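You operate a simulated robot arm through the tools that you are given. There is no shell and no other tool.

You run a simulated robot arm. Do the job below in one go: nothing can be reset, and whatever is moved stays where it is left.

TASK
Wash the film off the white tray with soap on the yellow wipe.
Fine: first slide the splash pane along to the bath end; one pump of the blue bottle; the wipe goes back; the tray stays on the drip tray. What is to be rubbed or washed off counts as gone when no trace of it is left.

It is judged by the outcome, as a careful person would: the job done as asked, and still so three seconds after it is handed in. It fails if anything else is knocked over, pushed out of place, dropped, spilled or broken.

THE ROBOT
A 6-joint arm with a two-finger gripper, fixed in place. Base frame: the origin is on the floor under the middle of its stand, x ahead of it, y to its left, z up; the work surface is at about z = 0.78. Units: m, degrees, N and s.
It reaches about 1.637 m from its shoulder. Its first joint turns from -166.0 to 166.0 degrees. Payload 3.43 kg.
Tool frame: the origin (TCP) lies between the finger pads and is the grasp point; the fingertips stand 0.02 m ahead of it; z points along the fingers, y is the line along which they close. The gripper opens to 0.19 m; its body begins 0.248 m behind the TCP.
Orientation is that of the tool frame in the base frame, as [roll, pitch, yaw] about the fixed x, y, z axes, in that order (R = Rz(yaw) Ry(pitch) Rx(roll)). With the fingers straight down and closing along the base's y, the tool's x points along the base's -x, its y along +y and its z along -z.

THE INTERFACE
- The arm moves only by the tool apply_moves. Its argument "targets" is a list of rows, each an object of numbers (a shift or turn left out is 0, a gripper value left out holds the last): "gripper": the opening in per cent of the stroke, from 0 (shut) to 100 (fully open); "x", "y", "z": the shift along the tool's x, y, z in cm; "rx", "ry", "rz": the turn, a rotation vector about the tool's x, y, z in degrees. In form: [{"gripper": .., "x": .., "y": .., "z": .., "rx": .., "ry": .., "rz": ..}, ...]. A call has 1 to 20 rows; each row is the pose to reach, as a shift and turn from the pose commanded when the call began, along the tool's axes at that moment. Rows are played at 5 a second. More than 0.05 m and 8.6 degrees between two rows, or a gripper value outside its range, and nothing of the call is played. Where a pose cannot be reached the arm comes as near as it can. A force on the tool above 60 N (or 10 N above the force at the start of the call, whichever is more), or a blocked arm, ends the call early, and 0.2 s more pass. Each finger travels about 0.045 m/s and halts on what it meets, pressing with about 25 N; the grip force reading is that of the motor and also rises with nothing between the fingers. The clock runs only during rows and for 0.2 s after the last one: add rows that repeat a pose to give the fingers time. The reply holds the time, the measured pose of the TCP, the force on the tool along the base axes, the opening and the grip force, in the units named above and with some noise, with the torque about the TCP (base axes, N m) and any sound that the robot's microphone picked up, and new pictures: "show" is both (left out), scene, wrist or none.
- Cameras (640 x 400 px; columns grow to the right, rows downward): "scene" is fixed at [0.218, 0.4986, 1.5864]; the picture's right is [-0.38, -0.93, 0.00], its down [-0.72, 0.29, -0.63] and it looks along [0.58, -0.24, -0.78] (base axes); focal length 276 px, centre (320, 200). "wrist" rides on the gripper at [0.07, -0.008, -0.288] in the tool frame; the picture's right is [0.12, 0.99, 0.00], its down [-0.96, 0.12, -0.25] and it looks along [-0.25, 0.03, 0.97] (tool axes); focal length 261 px, centre (320, 200). There is no depth. A picture from a camera that has moved, and an enlarged one, comes with that camera's place and axes in the base frame and with its lens.
- lift_body(by): slides the trunk up (or, below 0, down) by that many m; the arm rides with it, the base frame stays. It gives what a move gives, with no picture.
- close_up(camera, box): a new picture of the part [left, top, right, bottom] of that camera's present view, enlarged. It takes no simulated time.
- sign_off(): hands the job in; it is judged then, once.

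Places have to be worked out from the pictures, the camera data and where the tool is seen. Open the gripper and draw the arm clear of the work before you hand the job in, unless the task says otherwise.

The tools are called after "Emit:" as a command line: name --argument value ..., lists and objects as JSON in quotes. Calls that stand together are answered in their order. apply_moves: Moves the arm, as the interface text tells. Its arguments: {"type":"object","properties":{"targets":{"type":"array"},"show":{"type":"string","enum":["both","scene","wrist","none"]}},"required":["targets"]} The other tools are called the same way: lift_body (by) moves the trunk up or down; close_up (camera, box) takes an enlarged picture of a part of a camera's view; sign_off () hands the job in.

At the start:

```text
clock: 0.0
position: [0.5484, 0.2139, 1.3088]
ee_rot: [-180.0, 0.1, -180.0]
wrist_force: [0.4, -1.0, 0.7]
ft_torque: [0.01, 0.02, 0.01]
finger_gap: 0.1901
grip_force: 0.0
trunk travel left (down, up): [-0.175, 0.065]
```

scene: 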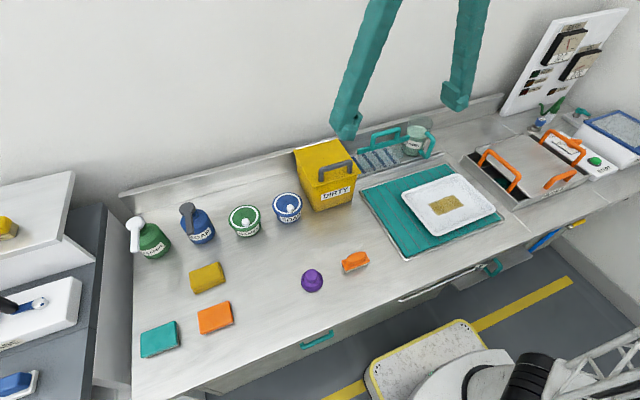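
wrist: 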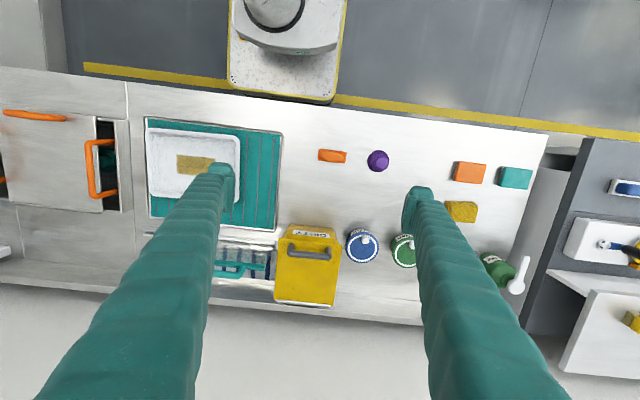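

The pictures show a bench with bottles, wipes, a yellow dirty bin, a drip tray with the white tray and a bath to the right. I'll look closer at each part before moving.

Emit:
close_up --camera "scene" --box '[340, 80, 640, 280]'

Emit:
close_up --camera "scene" --box '[110, 160, 380, 370]'

Emit:
close_up --camera "wrist" --box '[0, 80, 320, 300]'

Emit:
close_up --camera "wrist" --box '[300, 120, 560, 310]'

```text
2.00 times, centred on (490, 180) of scene
camera zoom: at [0.218, 0.4986, 1.5864], right [-0.38, -0.93, 0.0], down [-0.72, 0.29, -0.63], along [0.58, -0.24, -0.78], focal length 551 px, centre (-20, 240)
```

zoom: 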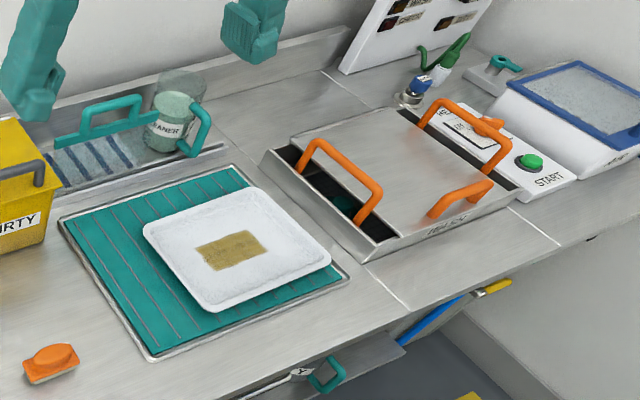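

```text
1.90 times, centred on (245, 265) of scene
camera zoom: at [0.218, 0.4986, 1.5864], right [-0.38, -0.93, 0.0], down [-0.72, 0.29, -0.63], along [0.58, -0.24, -0.78], focal length 525 px, centre (463, 76)
```

zoom: 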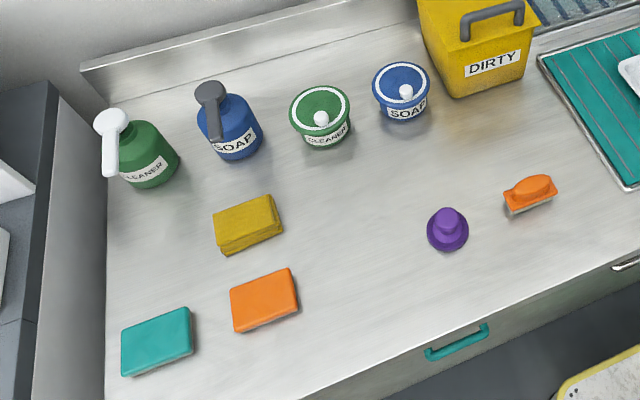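

```text
1.82 times, centred on (160, 190) of wrist
camera zoom: at [0.4791, 0.2056, 1.597], right [-0.12, 0.99, 0.0], down [0.96, 0.12, 0.25], along [0.25, 0.03, -0.97], focal length 474 px, centre (611, 218)
```

zoom: 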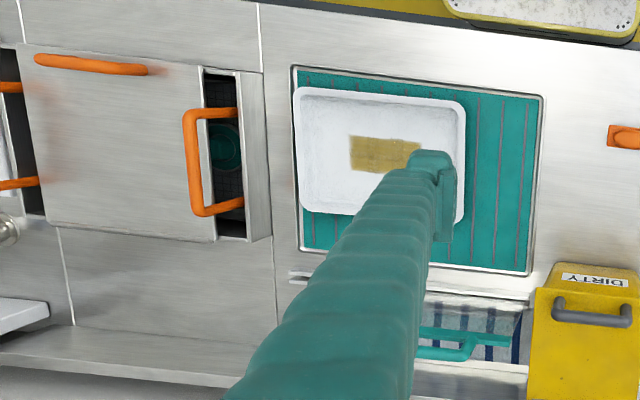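

```text
2.11 times, centred on (430, 215) of wrist
camera zoom: at [0.4791, 0.2056, 1.597], right [-0.12, 0.99, 0.0], down [0.96, 0.12, 0.25], along [0.25, 0.03, -0.97], focal length 549 px, centre (88, 168)
```

zoom: 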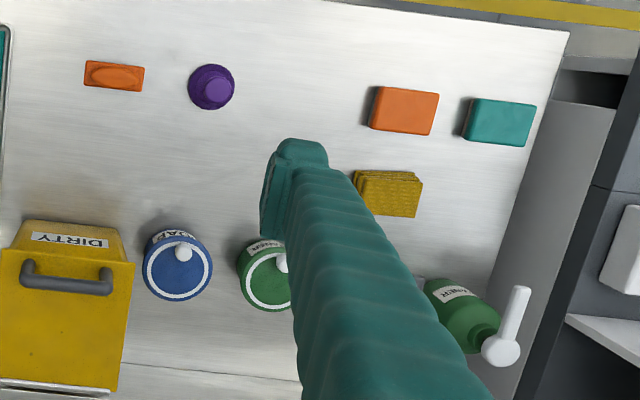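

I need to identify the splash pane; the striped translucent thing with the teal handle behind the drip tray seems to be it. I'll zoom in hard there.

Emit:
close_up --camera "scene" --box '[340, 100, 460, 180]'

Emit:
close_up --camera "wrist" --box '[130, 200, 290, 310]'

Emit:
close_up --camera "scene" --box '[450, 80, 640, 220]'

```text
5.00 times, centred on (400, 140) of scene
camera zoom: at [0.218, 0.4986, 1.5864], right [-0.38, -0.93, 0.0], down [-0.72, 0.29, -0.63], along [0.58, -0.24, -0.78], focal length 1378 px, centre (-80, 500)
```

zoom: 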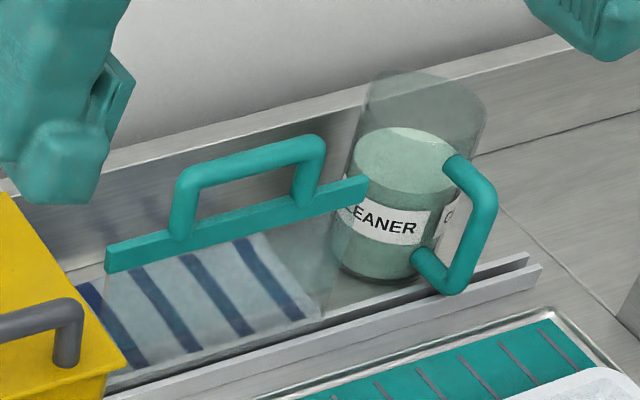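

```text
3.64 times, centred on (210, 255) of wrist
camera zoom: at [0.4791, 0.2056, 1.597], right [-0.12, 0.99, 0.0], down [0.96, 0.12, 0.25], along [0.25, 0.03, -0.97], focal length 948 px, centre (720, 0)
```

zoom: 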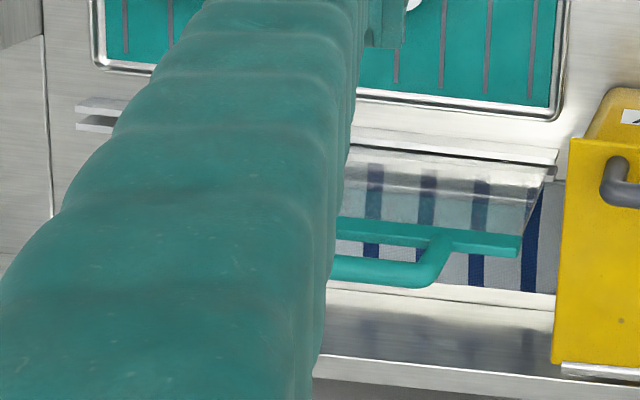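

```text
2.86 times, centred on (545, 150) of scene
camera zoom: at [0.218, 0.4986, 1.5864], right [-0.38, -0.93, 0.0], down [-0.72, 0.29, -0.63], along [0.58, -0.24, -0.78], focal length 787 px, centre (-323, 343)
```

zoom: 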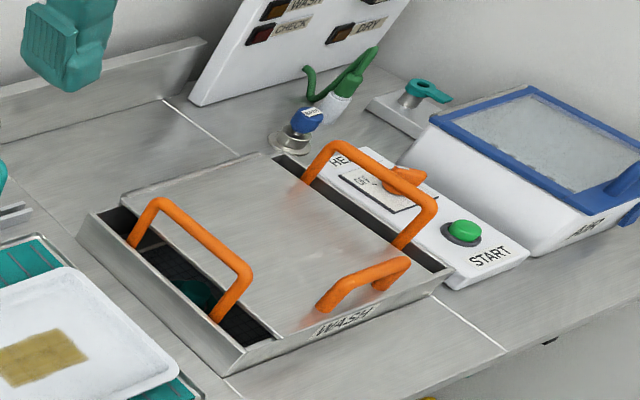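

The splash pane is the clear upright pane with the teal handle. It sits in a double rail behind the drip tray, near the DIRTY bin end. The rail runs roughly y 0.10 to -0.335 at x≈0.85, and a mug of cleaner stands behind its far end. I'll move the wrist camera over there to check that the path is clear.

Emit:
apply_moves --targets '[{"gripper": 100, "x": -1.2, "y": -4.3, "z": 0.7}, {"x": -2.5, "y": -8.5, "z": 1.5}, {"x": -3.7, "y": -12.8, "z": 2.2}, {"x": -5, "y": -17, "z": 3}, {"x": -6.2, "y": -21.3, "z": 3.7}, {"x": -7.5, "y": -25.5, "z": 4.5}, {"x": -8.7, "y": -29.8, "z": 5.2}, {"x": -10, "y": -34, "z": 6}]'

```text
clock: 1.8
position: [0.6503, -0.1274, 1.2512]
ee_rot: [180.0, 0.0, -180.0]
wrist_force: [-0.7, 1.4, 1.1]
ft_torque: [-0.15, -0.15, -0.03]
finger_gap: 0.19
grip_force: 0.0
trunk travel left (down, up): [-0.175, 0.065]
camera wrist: at [0.5806, -0.1355, 1.5382], right [-0.12, 0.99, 0.0], down [0.96, 0.12, 0.25], along [0.25, 0.03, -0.97], focal length 261 px, centre (320, 200)
```

scene: 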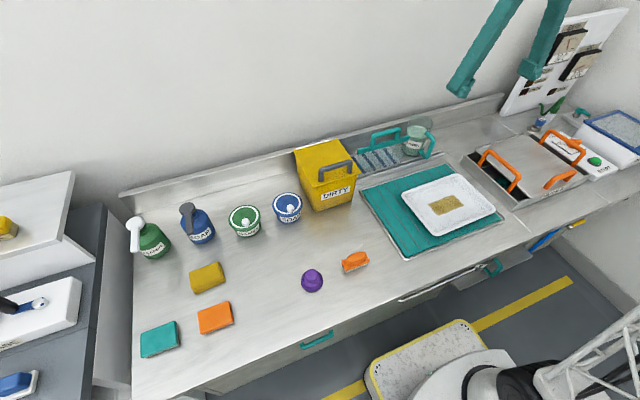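
wrist: 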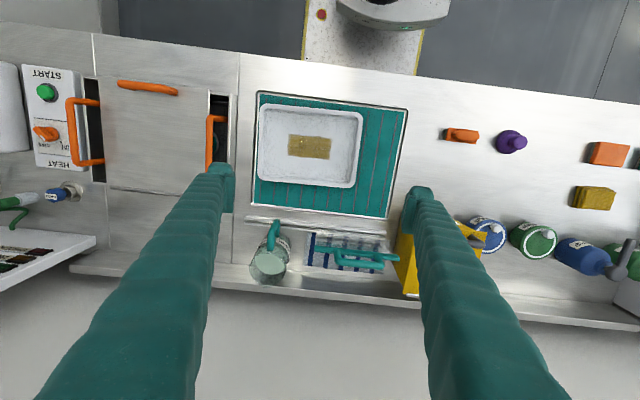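

Emit:
close_up --camera "wrist" --box '[230, 190, 410, 310]'

Emit:
close_up --camera "scene" --box '[340, 100, 460, 180]'

```text
3.33 times, centred on (320, 250) of wrist
camera zoom: at [0.5806, -0.1355, 1.5382], right [-0.12, 0.99, 0.0], down [0.96, 0.12, 0.25], along [0.25, 0.03, -0.97], focal length 869 px, centre (320, 33)
```

zoom: 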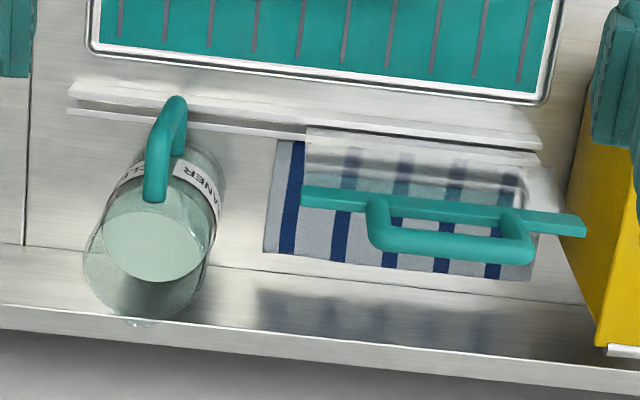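

```text
5.00 times, centred on (400, 140) of scene
camera zoom: at [0.218, 0.4986, 1.5864], right [-0.38, -0.93, 0.0], down [-0.72, 0.29, -0.63], along [0.58, -0.24, -0.78], focal length 1378 px, centre (-80, 500)
```

zoom: 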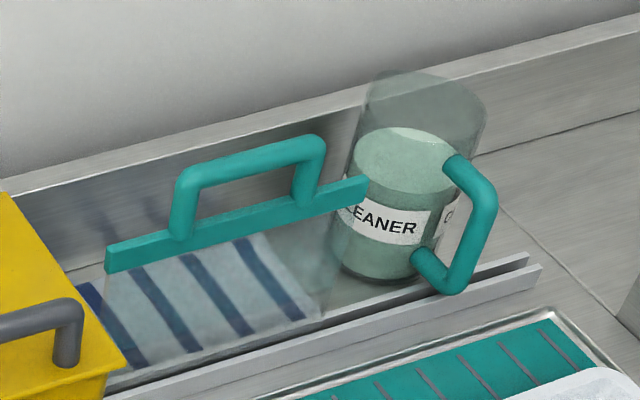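

The enlarged view shows the cleaner jug's handle sticking out across the rail at about y=-0.23, so the pane would hit it while sliding. I'll look from right above the rail to measure this exactly.

Emit:
apply_moves --targets '[{"x": -4, "y": -1.5, "z": 1}, {"x": -8, "y": -3, "z": 2}, {"x": -12, "y": -4.5, "z": 3}, {"x": -16, "y": -6, "z": 4}, {"x": -20, "y": -7.3, "z": 5}]' --show "both"

```text
clock: 3.0
position: [0.849, -0.1992, 1.1987]
ee_rot: [-180.0, 0.1, -180.0]
wrist_force: [-0.7, 0.2, 0.4]
ft_torque: [-0.05, -0.27, -0.02]
finger_gap: 0.1901
grip_force: 0.1
trunk travel left (down, up): [-0.175, 0.065]
camera wrist: at [0.7781, -0.2075, 1.4858], right [-0.12, 0.99, 0.0], down [0.96, 0.12, 0.25], along [0.25, 0.03, -0.97], focal length 261 px, centre (320, 200)
```

scene: 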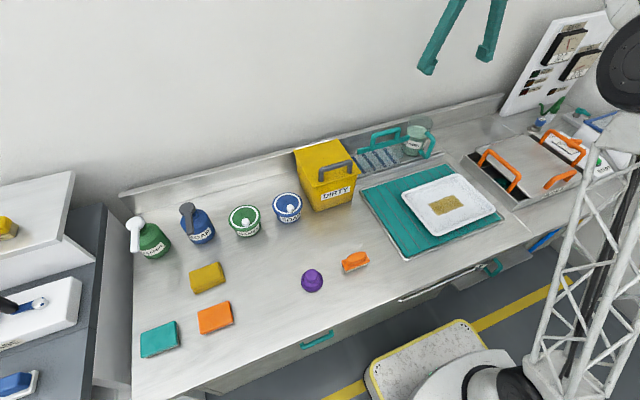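
wrist: 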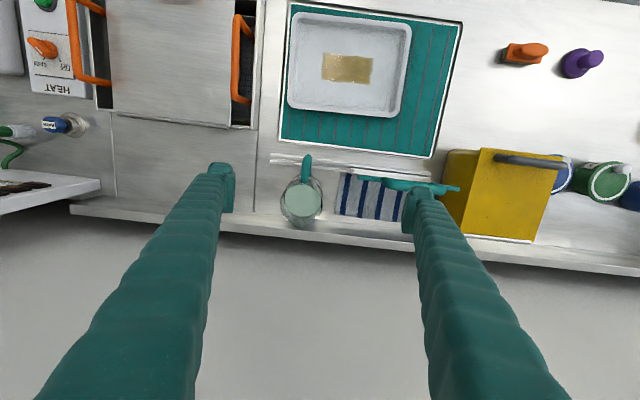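

Emit:
close_up --camera "wrist" --box '[240, 135, 400, 235]'

Emit:
close_up --camera "wrist" --box '[270, 145, 334, 185]'

Emit:
close_up --camera "scene" --box '[400, 20, 520, 100]'

```text
4.00 times, centred on (320, 185) of wrist
camera zoom: at [0.7781, -0.2075, 1.4858], right [-0.12, 0.99, 0.0], down [0.96, 0.12, 0.25], along [0.25, 0.03, -0.97], focal length 1043 px, centre (320, 260)
```

zoom: 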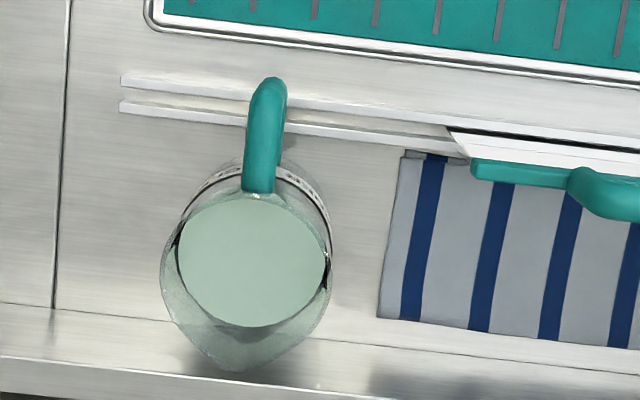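

```text
10.00 times, centred on (302, 165) of wrist
camera zoom: at [0.7781, -0.2075, 1.4858], right [-0.12, 0.99, 0.0], down [0.96, 0.12, 0.25], along [0.25, 0.03, -0.97], focal length 2606 px, centre (500, 550)
```

zoom: 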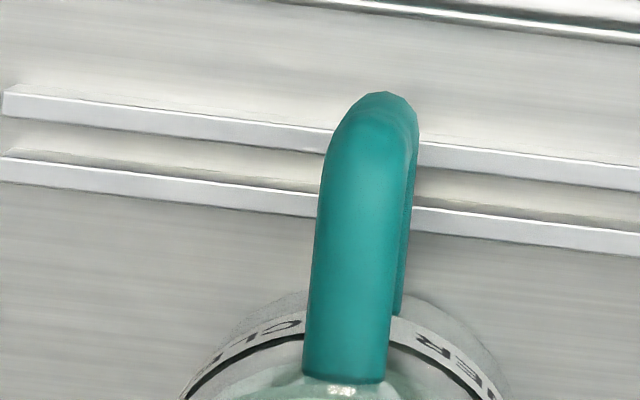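

```text
5.00 times, centred on (460, 60) of scene
camera zoom: at [0.218, 0.4986, 1.5864], right [-0.38, -0.93, 0.0], down [-0.72, 0.29, -0.63], along [0.58, -0.24, -0.78], focal length 1378 px, centre (-380, 900)
```

zoom: 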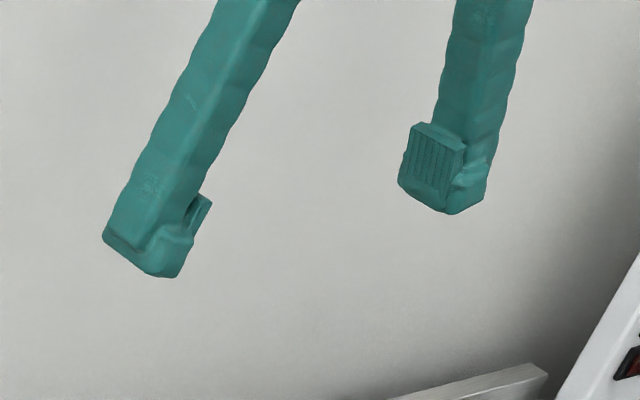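

The wrist data puts the rail groove at x≈0.858 and the pane at y from about -0.115 to 0.104. The jug's axis is near (0.94, -0.229), and its handle reaches forward to x≈0.832, across the groove, while the jug's body stays clear of it. I'll turn the jug on the spot by its handle so the handle points toward the bath. First I'll hover over the handle with the gripper partly closed.

Emit:
apply_moves --targets '[{"gripper": 40, "x": 0.2, "y": -1.5, "z": 1}, {"x": 0.4, "y": -3, "z": 2}, {"x": 0.4, "y": -3, "z": 4}, {"x": 0.4, "y": -3, "z": 7}, {"x": 0.4, "y": -3, "z": 10}, {"x": 0.4, "y": -3, "z": 13}, {"x": 0.4, "y": -3, "z": 16}, {"x": 0.4, "y": -3, "z": 19}, {"x": 0.4, "y": -3, "z": 22}, {"x": 0.4, "y": -3, "z": 24}]'

Emit:
close_up --camera "wrist" --box '[240, 120, 400, 220]'

Emit:
close_up --camera "scene" --box '[360, 70, 480, 170]'

```text
clock: 5.2
position: [0.8439, -0.2274, 0.9599]
ee_rot: [180.0, 0.1, 180.0]
wrist_force: [-0.3, 0.7, 0.5]
ft_torque: [0.02, -0.01, 0.01]
finger_gap: 0.0762
grip_force: 0.0
trunk travel left (down, up): [-0.175, 0.065]
camera wrist: at [0.7748, -0.2364, 1.2469], right [-0.12, 0.99, 0.0], down [0.96, 0.12, 0.25], along [0.25, 0.03, -0.97], focal length 261 px, centre (320, 200)
```

scene: 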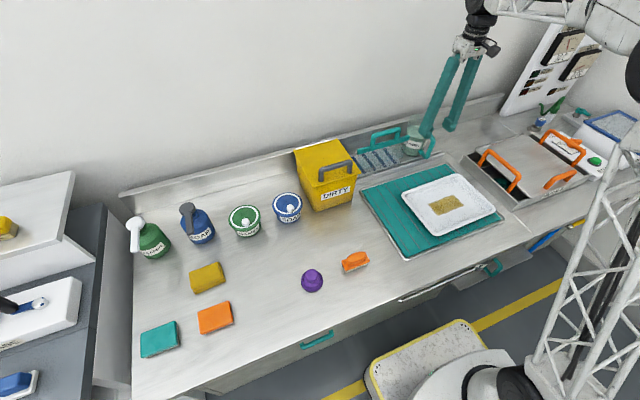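
wrist: 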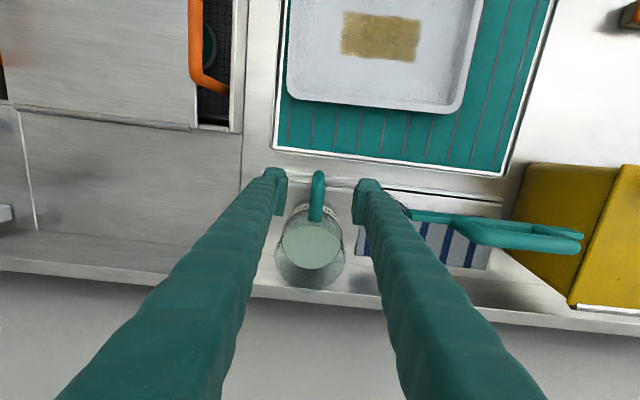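

```text
4.00 times, centred on (320, 170) of wrist
camera zoom: at [0.7748, -0.2364, 1.2469], right [-0.12, 0.99, 0.0], down [0.96, 0.12, 0.25], along [0.25, 0.03, -0.97], focal length 1043 px, centre (320, 320)
```

zoom: 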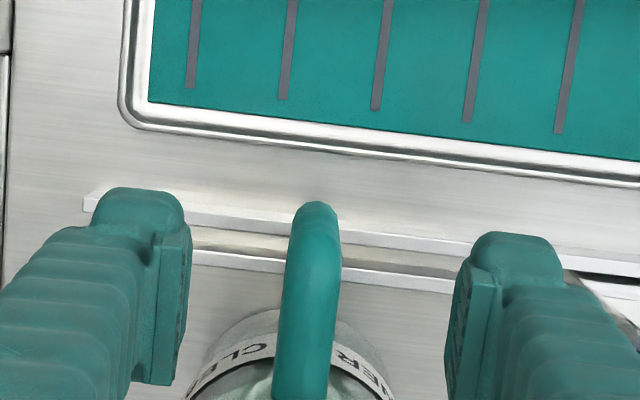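

```text
4.00 times, centred on (420, 120) of scene
camera zoom: at [0.218, 0.4986, 1.5864], right [-0.38, -0.93, 0.0], down [-0.72, 0.29, -0.63], along [0.58, -0.24, -0.78], focal length 1102 px, centre (-80, 520)
```

zoom: 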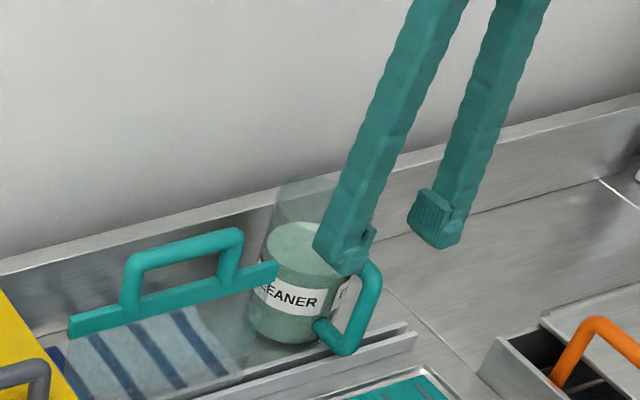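

The fingers straddle the handle, which is centred at y≈-0.231 and x≈0.845. I'll come down to mid-handle height and close on it.

Emit:
apply_moves --targets '[{"gripper": 40, "x": 0, "y": -0.35, "z": 2}, {"x": 0, "y": -0.35, "z": 5}, {"x": 0, "y": -0.35, "z": 8}, {"x": 0, "y": -0.35, "z": 9.5}]' --show "both"

Emit:
close_up --camera "wrist" --box '[240, 120, 400, 220]'

Emit:
close_up --camera "scene" --box '[360, 70, 480, 170]'

```text
clock: 6.2
position: [0.8451, -0.2338, 0.8632]
ee_rot: [-179.9, 0.0, -179.9]
wrist_force: [-0.7, 0.1, 0.4]
ft_torque: [-0.03, -0.03, 0.03]
finger_gap: 0.076
grip_force: 0.1
trunk travel left (down, up): [-0.175, 0.065]
camera wrist: at [0.7761, -0.242, 1.1511], right [-0.12, 0.99, 0.0], down [0.96, 0.12, 0.25], along [0.25, 0.03, -0.97], focal length 261 px, centre (320, 200)
```

scene: 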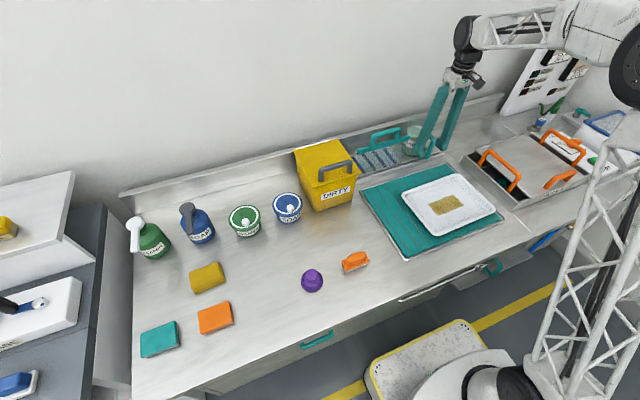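
wrist: 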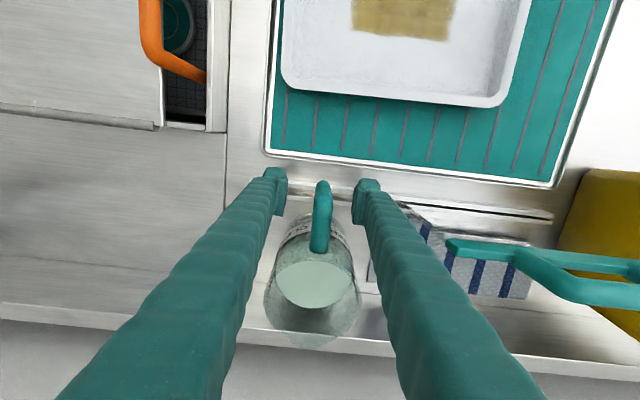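

```text
4.00 times, centred on (320, 170) of wrist
camera zoom: at [0.7761, -0.242, 1.1511], right [-0.12, 0.99, 0.0], down [0.96, 0.12, 0.25], along [0.25, 0.03, -0.97], focal length 1043 px, centre (320, 320)
```

zoom: 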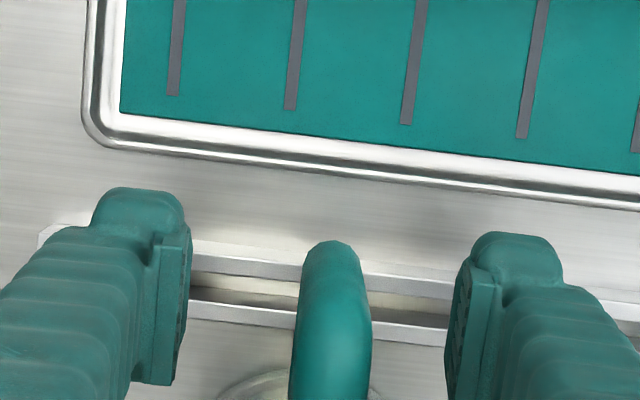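

```text
4.00 times, centred on (420, 120) of scene
camera zoom: at [0.218, 0.4986, 1.5864], right [-0.38, -0.93, 0.0], down [-0.72, 0.29, -0.63], along [0.58, -0.24, -0.78], focal length 1102 px, centre (-80, 520)
```

zoom: 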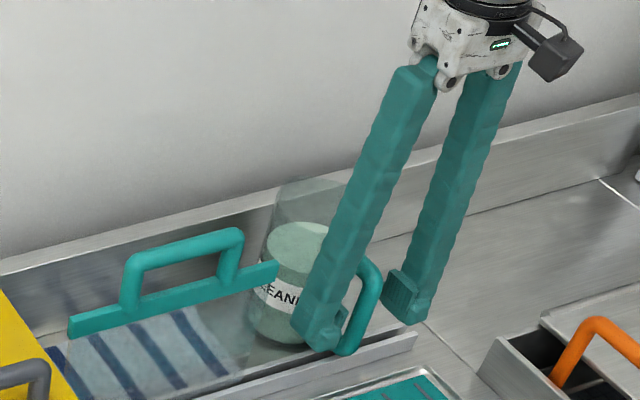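

The handle is between the pads. I'll close on it now and watch the gap and force.

Emit:
apply_moves --targets '[{"gripper": 0, "y": 0.2}, {"y": 0.2}, {"y": 0.2}, {"y": 0.2}, {"y": 0.2}]' --show "wrist"

Emit:
close_up --camera "wrist" --box '[240, 120, 400, 220]'

```text
clock: 7.4
position: [0.8454, -0.2302, 0.8636]
ee_rot: [-180.0, 0.1, 180.0]
wrist_force: [-0.1, 0.8, 0.4]
ft_torque: [0.02, 0.01, 0.0]
finger_gap: 0.0176
grip_force: 25.6
trunk travel left (down, up): [-0.175, 0.065]
camera wrist: at [0.7755, -0.2393, 1.151], right [-0.12, 0.99, 0.0], down [0.96, 0.12, 0.25], along [0.25, 0.03, -0.97], focal length 261 px, centre (320, 200)
```

wrist: 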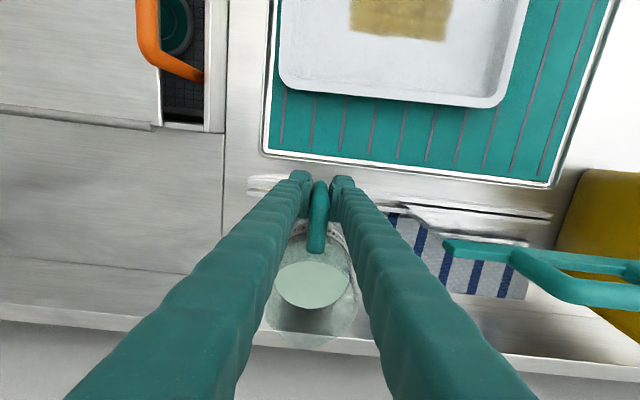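

```text
4.00 times, centred on (320, 170) of wrist
camera zoom: at [0.7755, -0.2393, 1.151], right [-0.12, 0.99, 0.0], down [0.96, 0.12, 0.25], along [0.25, 0.03, -0.97], focal length 1043 px, centre (320, 320)
```

zoom: 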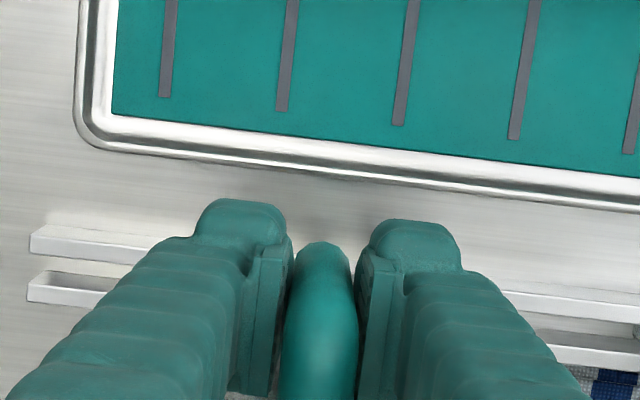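

The handle is held (gap 0.0176 m, 25.6 N). I'll swing it around the jug's own axis at about (0.935, -0.2295), radius 9 cm, without lifting. I'll do the first 30° and then check.

Emit:
apply_moves --targets '[{"gripper": 0, "x": -0.03, "y": -0.78, "rz": -5}, {"x": -0.14, "y": -1.56, "rz": -10}, {"x": -0.31, "y": -2.33, "rz": -15}, {"x": -0.54, "y": -3.08, "rz": -20}, {"x": -0.84, "y": -3.8, "rz": -25}, {"x": -1.21, "y": -4.5, "rz": -30}]' --show "both"

Emit:
close_up --camera "scene" --box '[360, 70, 480, 170]'

```text
clock: 8.8
position: [0.8562, -0.2749, 0.8642]
ee_rot: [180.0, 0.0, -150.0]
wrist_force: [0.6, -0.9, 0.1]
ft_torque: [-0.01, 0.02, -0.06]
finger_gap: 0.0177
grip_force: 24.9
trunk travel left (down, up): [-0.175, 0.065]
camera wrist: at [0.8007, -0.317, 1.1512], right [-0.6, 0.8, 0.0], down [0.77, 0.58, 0.25], along [0.2, 0.15, -0.97], focal length 261 px, centre (320, 200)
```

scene: 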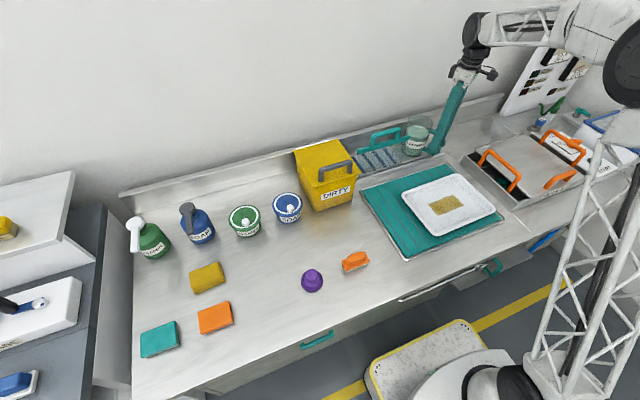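
wrist: 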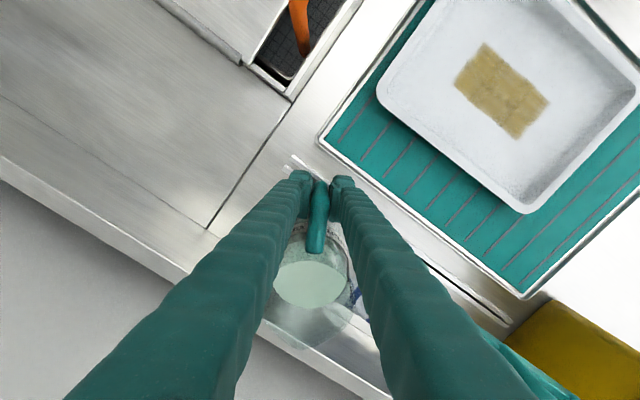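

```text
4.00 times, centred on (420, 120) of scene
camera zoom: at [0.218, 0.4986, 1.5864], right [-0.38, -0.93, 0.0], down [-0.72, 0.29, -0.63], along [0.58, -0.24, -0.78], focal length 1102 px, centre (-80, 520)
```

zoom: 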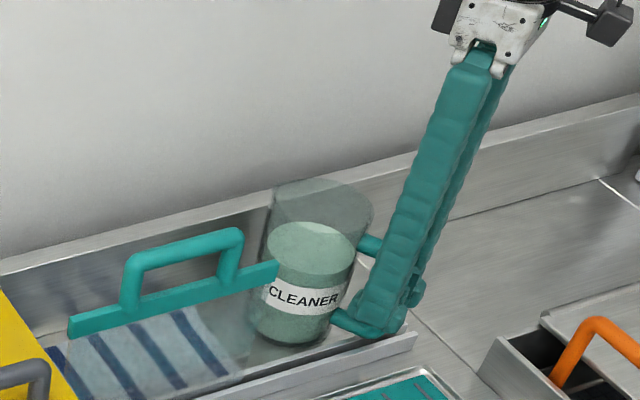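

The jug is turning cleanly about its own axis and stays upright. I'll continue to about 77° in total.

Emit:
apply_moves --targets '[{"gripper": 0, "x": -0.03, "y": -0.78, "rz": -5}, {"x": -0.14, "y": -1.56, "rz": -10}, {"x": -0.31, "y": -2.33, "rz": -15}, {"x": -0.54, "y": -3.08, "rz": -20}, {"x": -0.84, "y": -3.8, "rz": -25}, {"x": -1.21, "y": -4.5, "rz": -30}, {"x": -1.63, "y": -5.16, "rz": -35}, {"x": -2.11, "y": -5.79, "rz": -40}, {"x": -2.64, "y": -6.36, "rz": -45}, {"x": -2.86, "y": -6.58, "rz": -47}]' --show "both"

Emit:
close_up --camera "scene" --box '[360, 70, 480, 170]'

```text
clock: 11.0
position: [0.9142, -0.319, 0.8652]
ee_rot: [179.9, 0.1, -102.9]
wrist_force: [0.7, -0.1, -0.7]
ft_torque: [-0.41, 0.11, -0.02]
finger_gap: 0.0176
grip_force: 25.0
trunk travel left (down, up): [-0.175, 0.065]
camera wrist: at [0.9078, -0.3887, 1.1521], right [-0.99, 0.11, 0.0], down [0.1, 0.96, 0.25], along [0.03, 0.25, -0.97], focal length 261 px, centre (320, 200)
```

scene: 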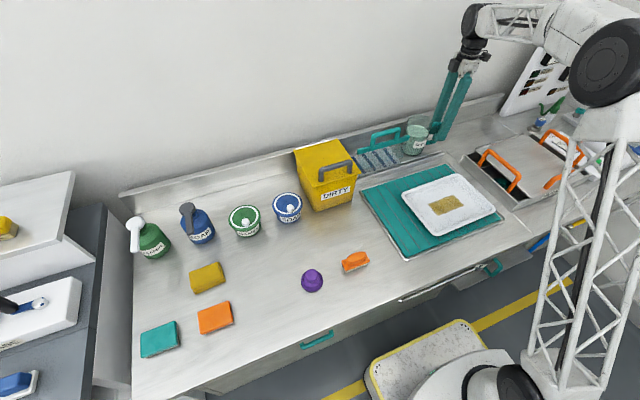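
wrist: 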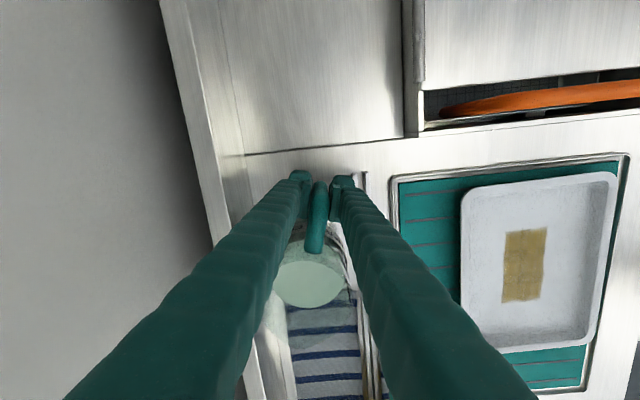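

```text
4.00 times, centred on (420, 120) of scene
camera zoom: at [0.218, 0.4986, 1.5864], right [-0.38, -0.93, 0.0], down [-0.72, 0.29, -0.63], along [0.58, -0.24, -0.78], focal length 1102 px, centre (-80, 520)
```

zoom: 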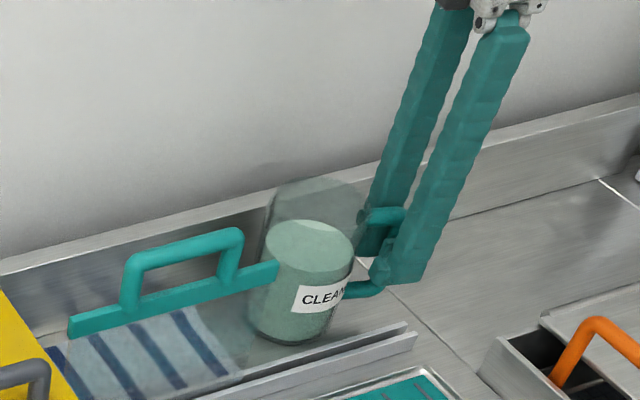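

The handle now points along the rail, clear behind it, and the jug's base hasn't moved. I'll open modestly and lift straight off.

Emit:
apply_moves --targets '[{"gripper": 26}, {}, {}, {"z": -1}, {"z": -4}, {"z": -8}, {"z": -12}, {"z": -16}, {"z": -20}, {"z": -24}]' --show "both"

Emit:
close_up --camera "scene" --box '[360, 70, 480, 170]'

Emit:
close_up --camera "wrist" --box '[240, 160, 400, 260]'

```text
clock: 13.2
position: [0.9139, -0.3182, 1.1041]
ee_rot: [179.9, -0.1, -103.0]
wrist_force: [0.1, -0.6, -0.4]
ft_torque: [0.03, 0.05, 0.01]
finger_gap: 0.0493
grip_force: 0.0
trunk travel left (down, up): [-0.175, 0.065]
camera wrist: at [0.9073, -0.3883, 1.393], right [-0.99, 0.11, 0.0], down [0.1, 0.96, 0.25], along [0.02, 0.25, -0.97], focal length 261 px, centre (320, 200)
```

scene: 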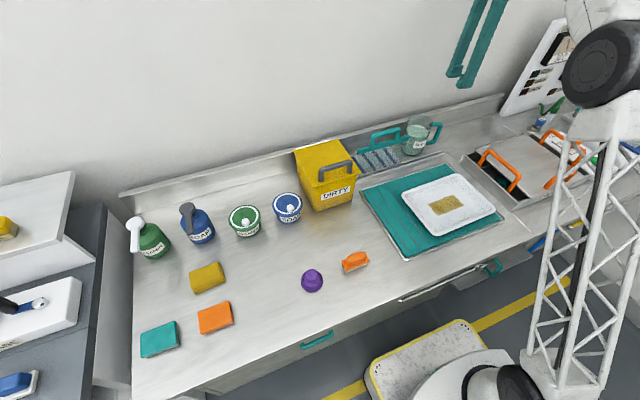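
wrist: 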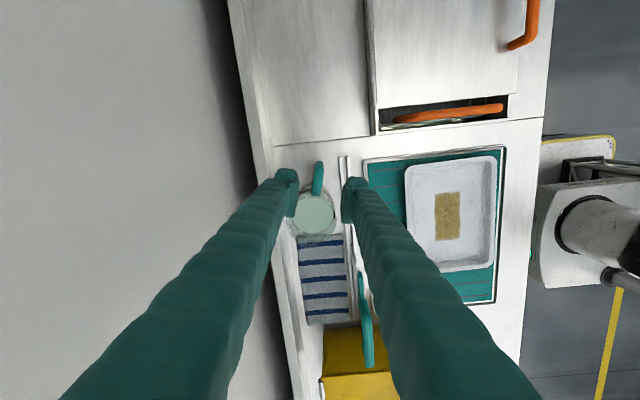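

```text
4.00 times, centred on (420, 120) of scene
camera zoom: at [0.218, 0.4986, 1.5864], right [-0.38, -0.93, 0.0], down [-0.72, 0.29, -0.63], along [0.58, -0.24, -0.78], focal length 1102 px, centre (-80, 520)
```

zoom: 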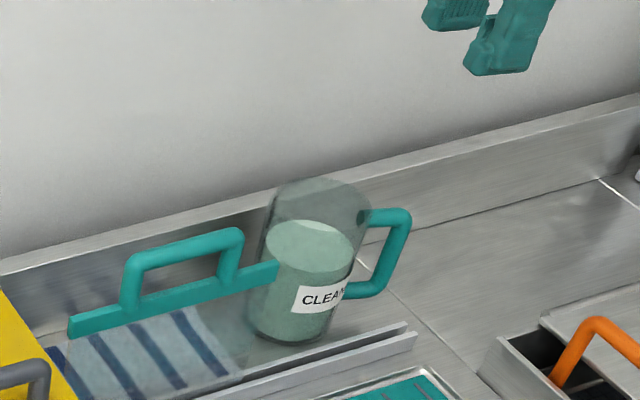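

```text
4.00 times, centred on (320, 210) of wrist
camera zoom: at [0.9073, -0.3883, 1.393], right [-0.99, 0.11, 0.0], down [0.1, 0.96, 0.25], along [0.02, 0.25, -0.97], focal length 1043 px, centre (320, 160)
```

zoom: 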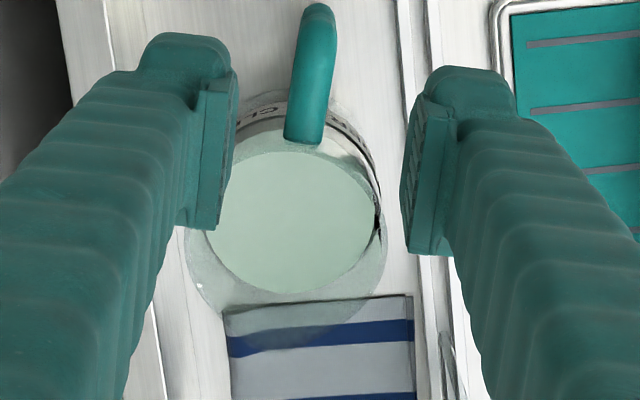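

The jug stands upright with its handle clear of the groove. Next I'll move over the pane's handle, whose crossbar centre is near (0.86, -0.007, 0.99), and turn the fingers to close along x.

Emit:
apply_moves --targets '[{"gripper": 30, "x": -4.2, "y": 1.75, "z": 0.4, "rz": -2}, {"x": -8.3, "y": 3.5, "z": 0.8, "rz": -4}, {"x": -12.5, "y": 5.25, "z": 1.2, "rz": -6}, {"x": -16.6, "y": 7, "z": 1.6, "rz": -8}, {"x": -20.8, "y": 8.76, "z": 2, "rz": -10}, {"x": -24.9, "y": 10.5, "z": 2.5, "rz": -12}, {"x": -29.1, "y": 12.26, "z": 3, "rz": -13}]' --show "both"

Emit:
close_up --camera "wrist" --box '[220, 130, 420, 255]'

Emit:
close_up --camera "scene" --box '[340, 40, 480, 170]'

```text
clock: 14.8
position: [0.8603, -0.0059, 1.0741]
ee_rot: [-180.0, 0.0, -90.0]
wrist_force: [0.0, -0.2, -0.4]
ft_torque: [0.18, 0.07, 0.02]
finger_gap: 0.0569
grip_force: 0.0
trunk travel left (down, up): [-0.175, 0.065]
camera wrist: at [0.8701, -0.0781, 1.3611], right [-0.99, -0.12, 0.0], down [-0.12, 0.96, 0.25], along [-0.03, 0.25, -0.97], focal length 261 px, centre (320, 200)
```

scene: 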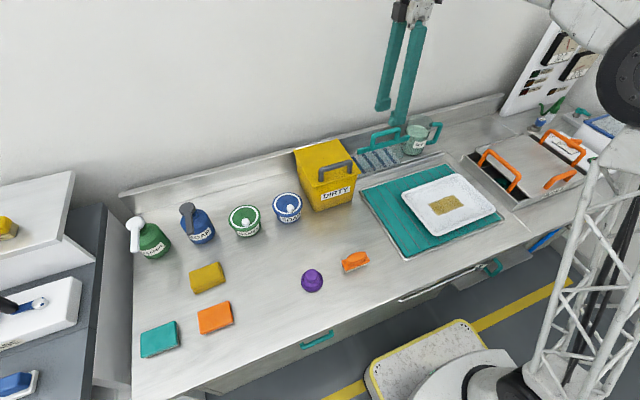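
wrist: 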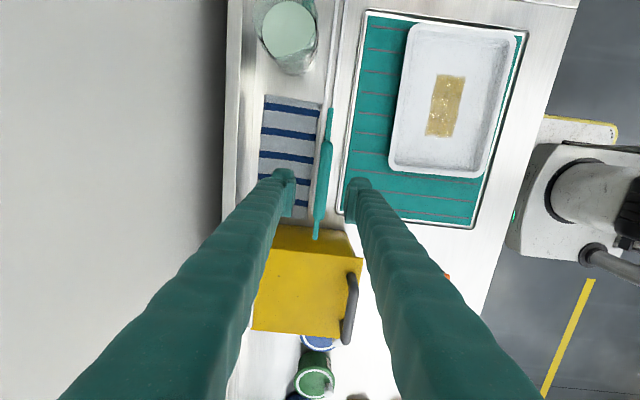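

```text
3.20 times, centred on (320, 192) of wrist
camera zoom: at [0.8701, -0.0781, 1.3611], right [-0.99, -0.12, 0.0], down [-0.12, 0.96, 0.25], along [-0.03, 0.25, -0.97], focal length 834 px, centre (320, 224)
```

zoom: 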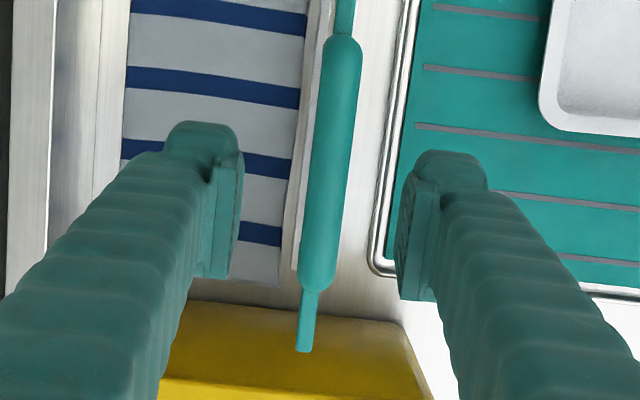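

```text
3.08 times, centred on (410, 105) of scene
camera zoom: at [0.218, 0.4986, 1.5864], right [-0.38, -0.93, 0.0], down [-0.72, 0.29, -0.63], along [0.58, -0.24, -0.78], focal length 848 px, centre (43, 492)
```

zoom: 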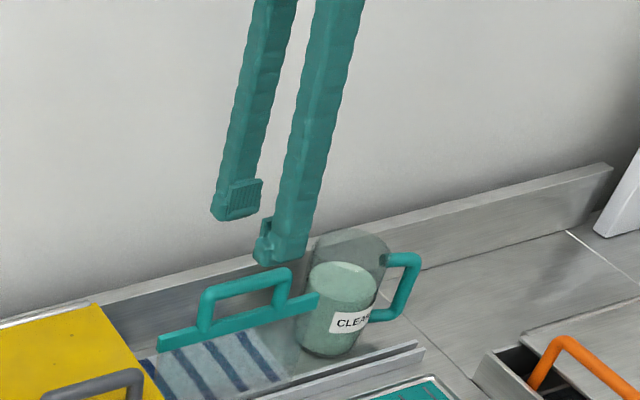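

The crossbar is centred at about (0.857, -0.011), z≈0.99, between the fingers. I'll lower 8.6 cm with a small centring shift, then close on it.

Emit:
apply_moves --targets '[{"gripper": 30, "x": 0.4, "y": 0.3, "z": 3}, {"x": 0.4, "y": 0.3, "z": 6}, {"x": 0.4, "y": 0.3, "z": 8.4}, {"x": 0.4, "y": 0.3, "z": 8.4}, {"gripper": 0, "x": 0.4, "y": 0.3, "z": 8.4}, {"x": 0.4, "y": 0.3, "z": 8.4}, {"x": 0.4, "y": 0.3, "z": 8.4}, {"x": 0.4, "y": 0.3, "z": 8.4}]' --show "both"

Emit:
close_up --camera "scene" --box '[340, 70, 480, 170]'

```text
clock: 16.6
position: [0.857, -0.0099, 0.9913]
ee_rot: [179.8, 0.1, -89.9]
wrist_force: [-11.3, 0.3, -3.9]
ft_torque: [0.01, -0.09, -0.06]
finger_gap: 0.013
grip_force: 40.1
trunk travel left (down, up): [-0.175, 0.065]
camera wrist: at [0.8667, -0.0807, 1.2767], right [-0.99, -0.12, 0.0], down [-0.12, 0.96, 0.25], along [-0.03, 0.25, -0.97], focal length 261 px, centre (320, 200)
```

scene: 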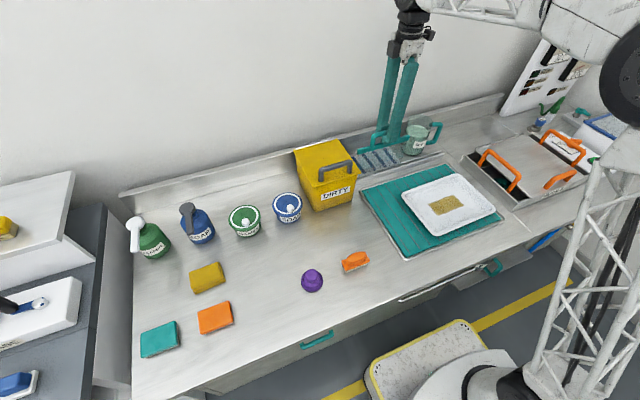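
wrist: 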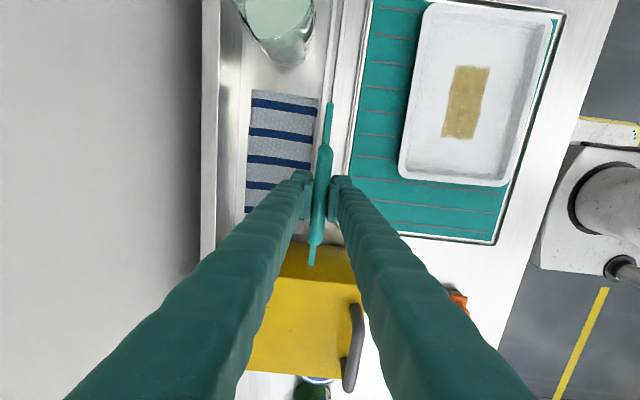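

```text
4.00 times, centred on (410, 120) of scene
camera zoom: at [0.218, 0.4986, 1.5864], right [-0.38, -0.93, 0.0], down [-0.72, 0.29, -0.63], along [0.58, -0.24, -0.78], focal length 1102 px, centre (-40, 520)
```

zoom: 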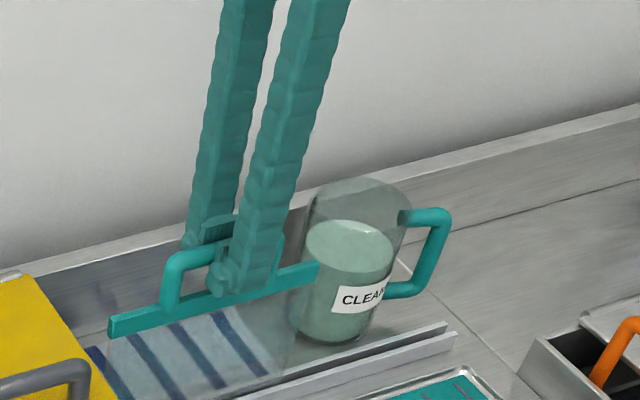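

It's gripped, but there is an 11 N side load along -x, so the crossbar sits slightly nearer the robot. I'll ease 2 mm that way to relax it before sliding.

Emit:
apply_moves --targets '[{"gripper": 0, "y": 0.1}, {"y": 0.2}, {"y": 0.2}]' --show "none"

```text
clock: 17.4
position: [0.8578, -0.0101, 0.9897]
ee_rot: [-180.0, 0.1, -90.0]
wrist_force: [8.4, 0.2, -1.6]
ft_torque: [0.05, 0.04, -0.06]
finger_gap: 0.0133
grip_force: 44.7
trunk travel left (down, up): [-0.175, 0.065]
```

The load flipped to +8.4 N, so the neutral point lies about 0.8 mm back. I'll correct that and start sliding the pane toward the bath (-y) in small steps.

Emit:
apply_moves --targets '[{"gripper": 0, "y": -0.08}, {"x": 1, "y": -0.08}, {"x": 2, "y": -0.08}, {"x": 3, "y": -0.08}, {"x": 4, "y": -0.08}, {"x": 5, "y": -0.08}]' --show "both"

Emit:
close_up --camera "scene" --box '[340, 70, 480, 170]'

```text
clock: 18.8
position: [0.8569, -0.0586, 0.9892]
ee_rot: [180.0, 0.1, -89.9]
wrist_force: [20.2, 0.3, -0.9]
ft_torque: [0.24, 0.1, -0.12]
finger_gap: 0.013
grip_force: 45.1
trunk travel left (down, up): [-0.175, 0.065]
camera wrist: at [0.8661, -0.1302, 1.2768], right [-0.99, -0.12, 0.0], down [-0.12, 0.96, 0.25], along [-0.03, 0.25, -0.97], focal length 261 px, centre (320, 200)
```

scene: 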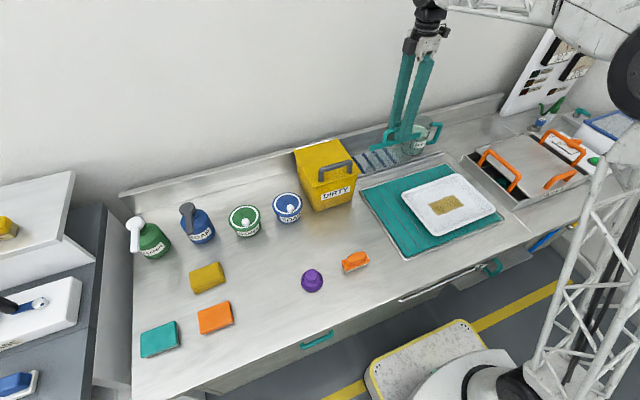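
wrist: 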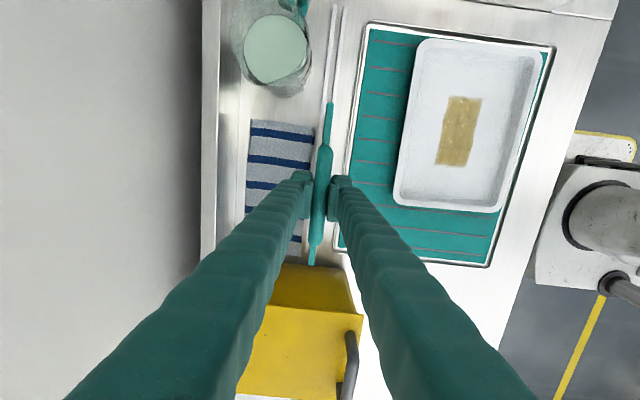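

```text
4.00 times, centred on (410, 120) of scene
camera zoom: at [0.218, 0.4986, 1.5864], right [-0.38, -0.93, 0.0], down [-0.72, 0.29, -0.63], along [0.58, -0.24, -0.78], focal length 1102 px, centre (-40, 520)
```

zoom: 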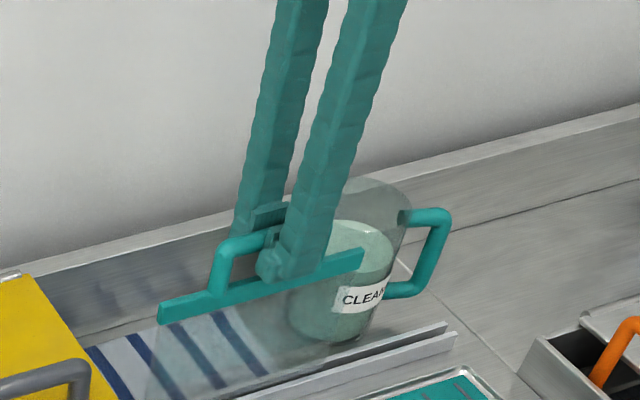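

The pane slides well. The growing +x load (20 N) shows the rail is slightly skewed, with x increasing about 0.03 per unit toward -y. I'll correct for that and slide 12 cm further.

Emit:
apply_moves --targets '[{"gripper": 0, "y": -0.18}, {"x": 1, "y": -0.22}, {"x": 2, "y": -0.25}, {"x": 3, "y": -0.28}, {"x": 4, "y": -0.31}, {"x": 5, "y": -0.34}, {"x": 6, "y": -0.37}]' --show "scene"

Emit:
close_up --camera "scene" --box '[340, 70, 480, 170]'

```text
clock: 20.4
position: [0.857, -0.1203, 0.9897]
ee_rot: [179.8, 0.0, -90.1]
wrist_force: [-32.7, -0.2, -26.1]
ft_torque: [0.01, -0.21, 0.07]
finger_gap: 0.0132
grip_force: 45.0
trunk travel left (down, up): [-0.175, 0.065]
```

scene: 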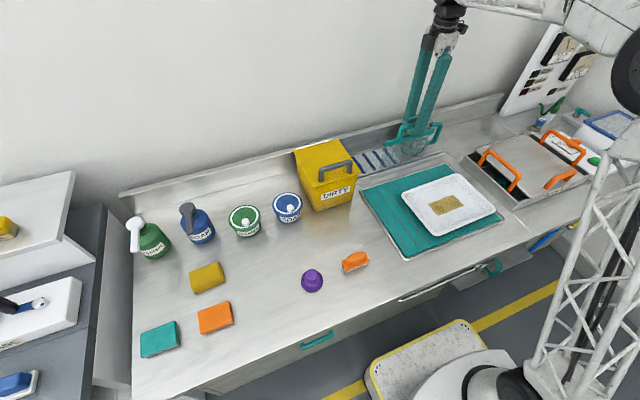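

```text
4.00 times, centred on (410, 120) of scene
camera zoom: at [0.218, 0.4986, 1.5864], right [-0.38, -0.93, 0.0], down [-0.72, 0.29, -0.63], along [0.58, -0.24, -0.78], focal length 1102 px, centre (-40, 520)
```

zoom: 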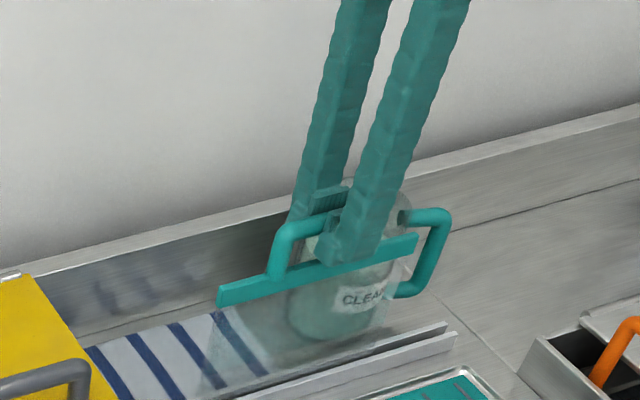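

The side load is now -33 N, so I over-corrected; the rail is nearly parallel to y. I'll relax about 2.3 mm back and re-read.

Emit:
apply_moves --targets '[{"gripper": 0, "y": 0.12}, {"y": 0.23}, {"y": 0.23}]' --show "none"

```text
clock: 21.2
position: [0.8565, -0.1206, 0.9906]
ee_rot: [179.9, 0.0, -90.0]
wrist_force: [-31.6, -0.8, -38.0]
ft_torque: [0.0, -0.24, -0.05]
finger_gap: 0.0135
grip_force: 45.2
trunk travel left (down, up): [-0.175, 0.065]
```

The loads persist (x -32 N, z -38 N), as if I'm slightly lifting the pane. I'll ease down 2 mm and toward -x by another 2 mm to release the binding.

Emit:
apply_moves --targets '[{"gripper": 0, "y": 0.05, "z": 0.1}, {"y": 0.1, "z": 0.2}, {"y": 0.1, "z": 0.2}]' --show "none"

Emit:
close_up --camera "scene" --box '[380, 100, 460, 150]'

Emit:
close_up --camera "wrist" --box '[240, 50, 400, 270]'

```text
clock: 22.0
position: [0.8576, -0.1205, 0.9901]
ee_rot: [-179.9, 0.0, -90.0]
wrist_force: [-22.6, -1.4, -12.8]
ft_torque: [0.03, -0.12, -0.05]
finger_gap: 0.0134
grip_force: 44.9
trunk travel left (down, up): [-0.175, 0.065]
```

```text
8.00 times, centred on (420, 125) of scene
camera zoom: at [0.218, 0.4986, 1.5864], right [-0.38, -0.93, 0.0], down [-0.72, 0.29, -0.63], along [0.58, -0.24, -0.78], focal length 2204 px, centre (-480, 800)
```

zoom: 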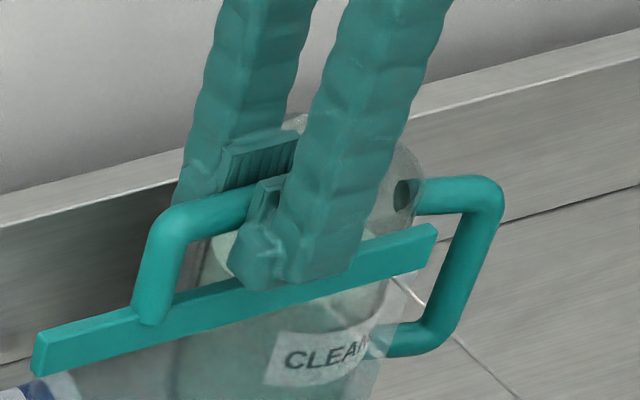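

```text
1.82 times, centred on (320, 160) of wrist
camera zoom: at [0.8659, -0.1908, 1.2779], right [-0.99, -0.12, 0.0], down [-0.12, 0.96, 0.25], along [-0.03, 0.25, -0.97], focal length 474 px, centre (320, 273)
```

zoom: 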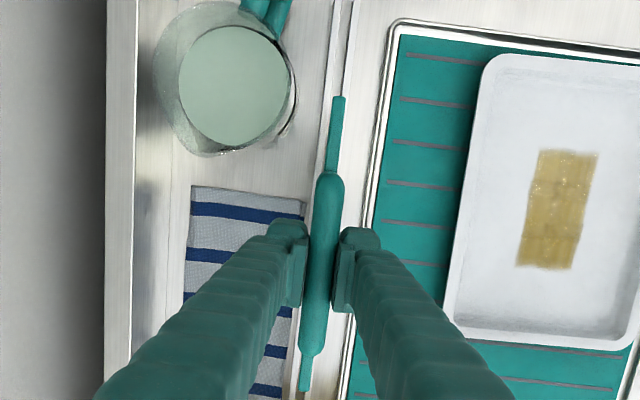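

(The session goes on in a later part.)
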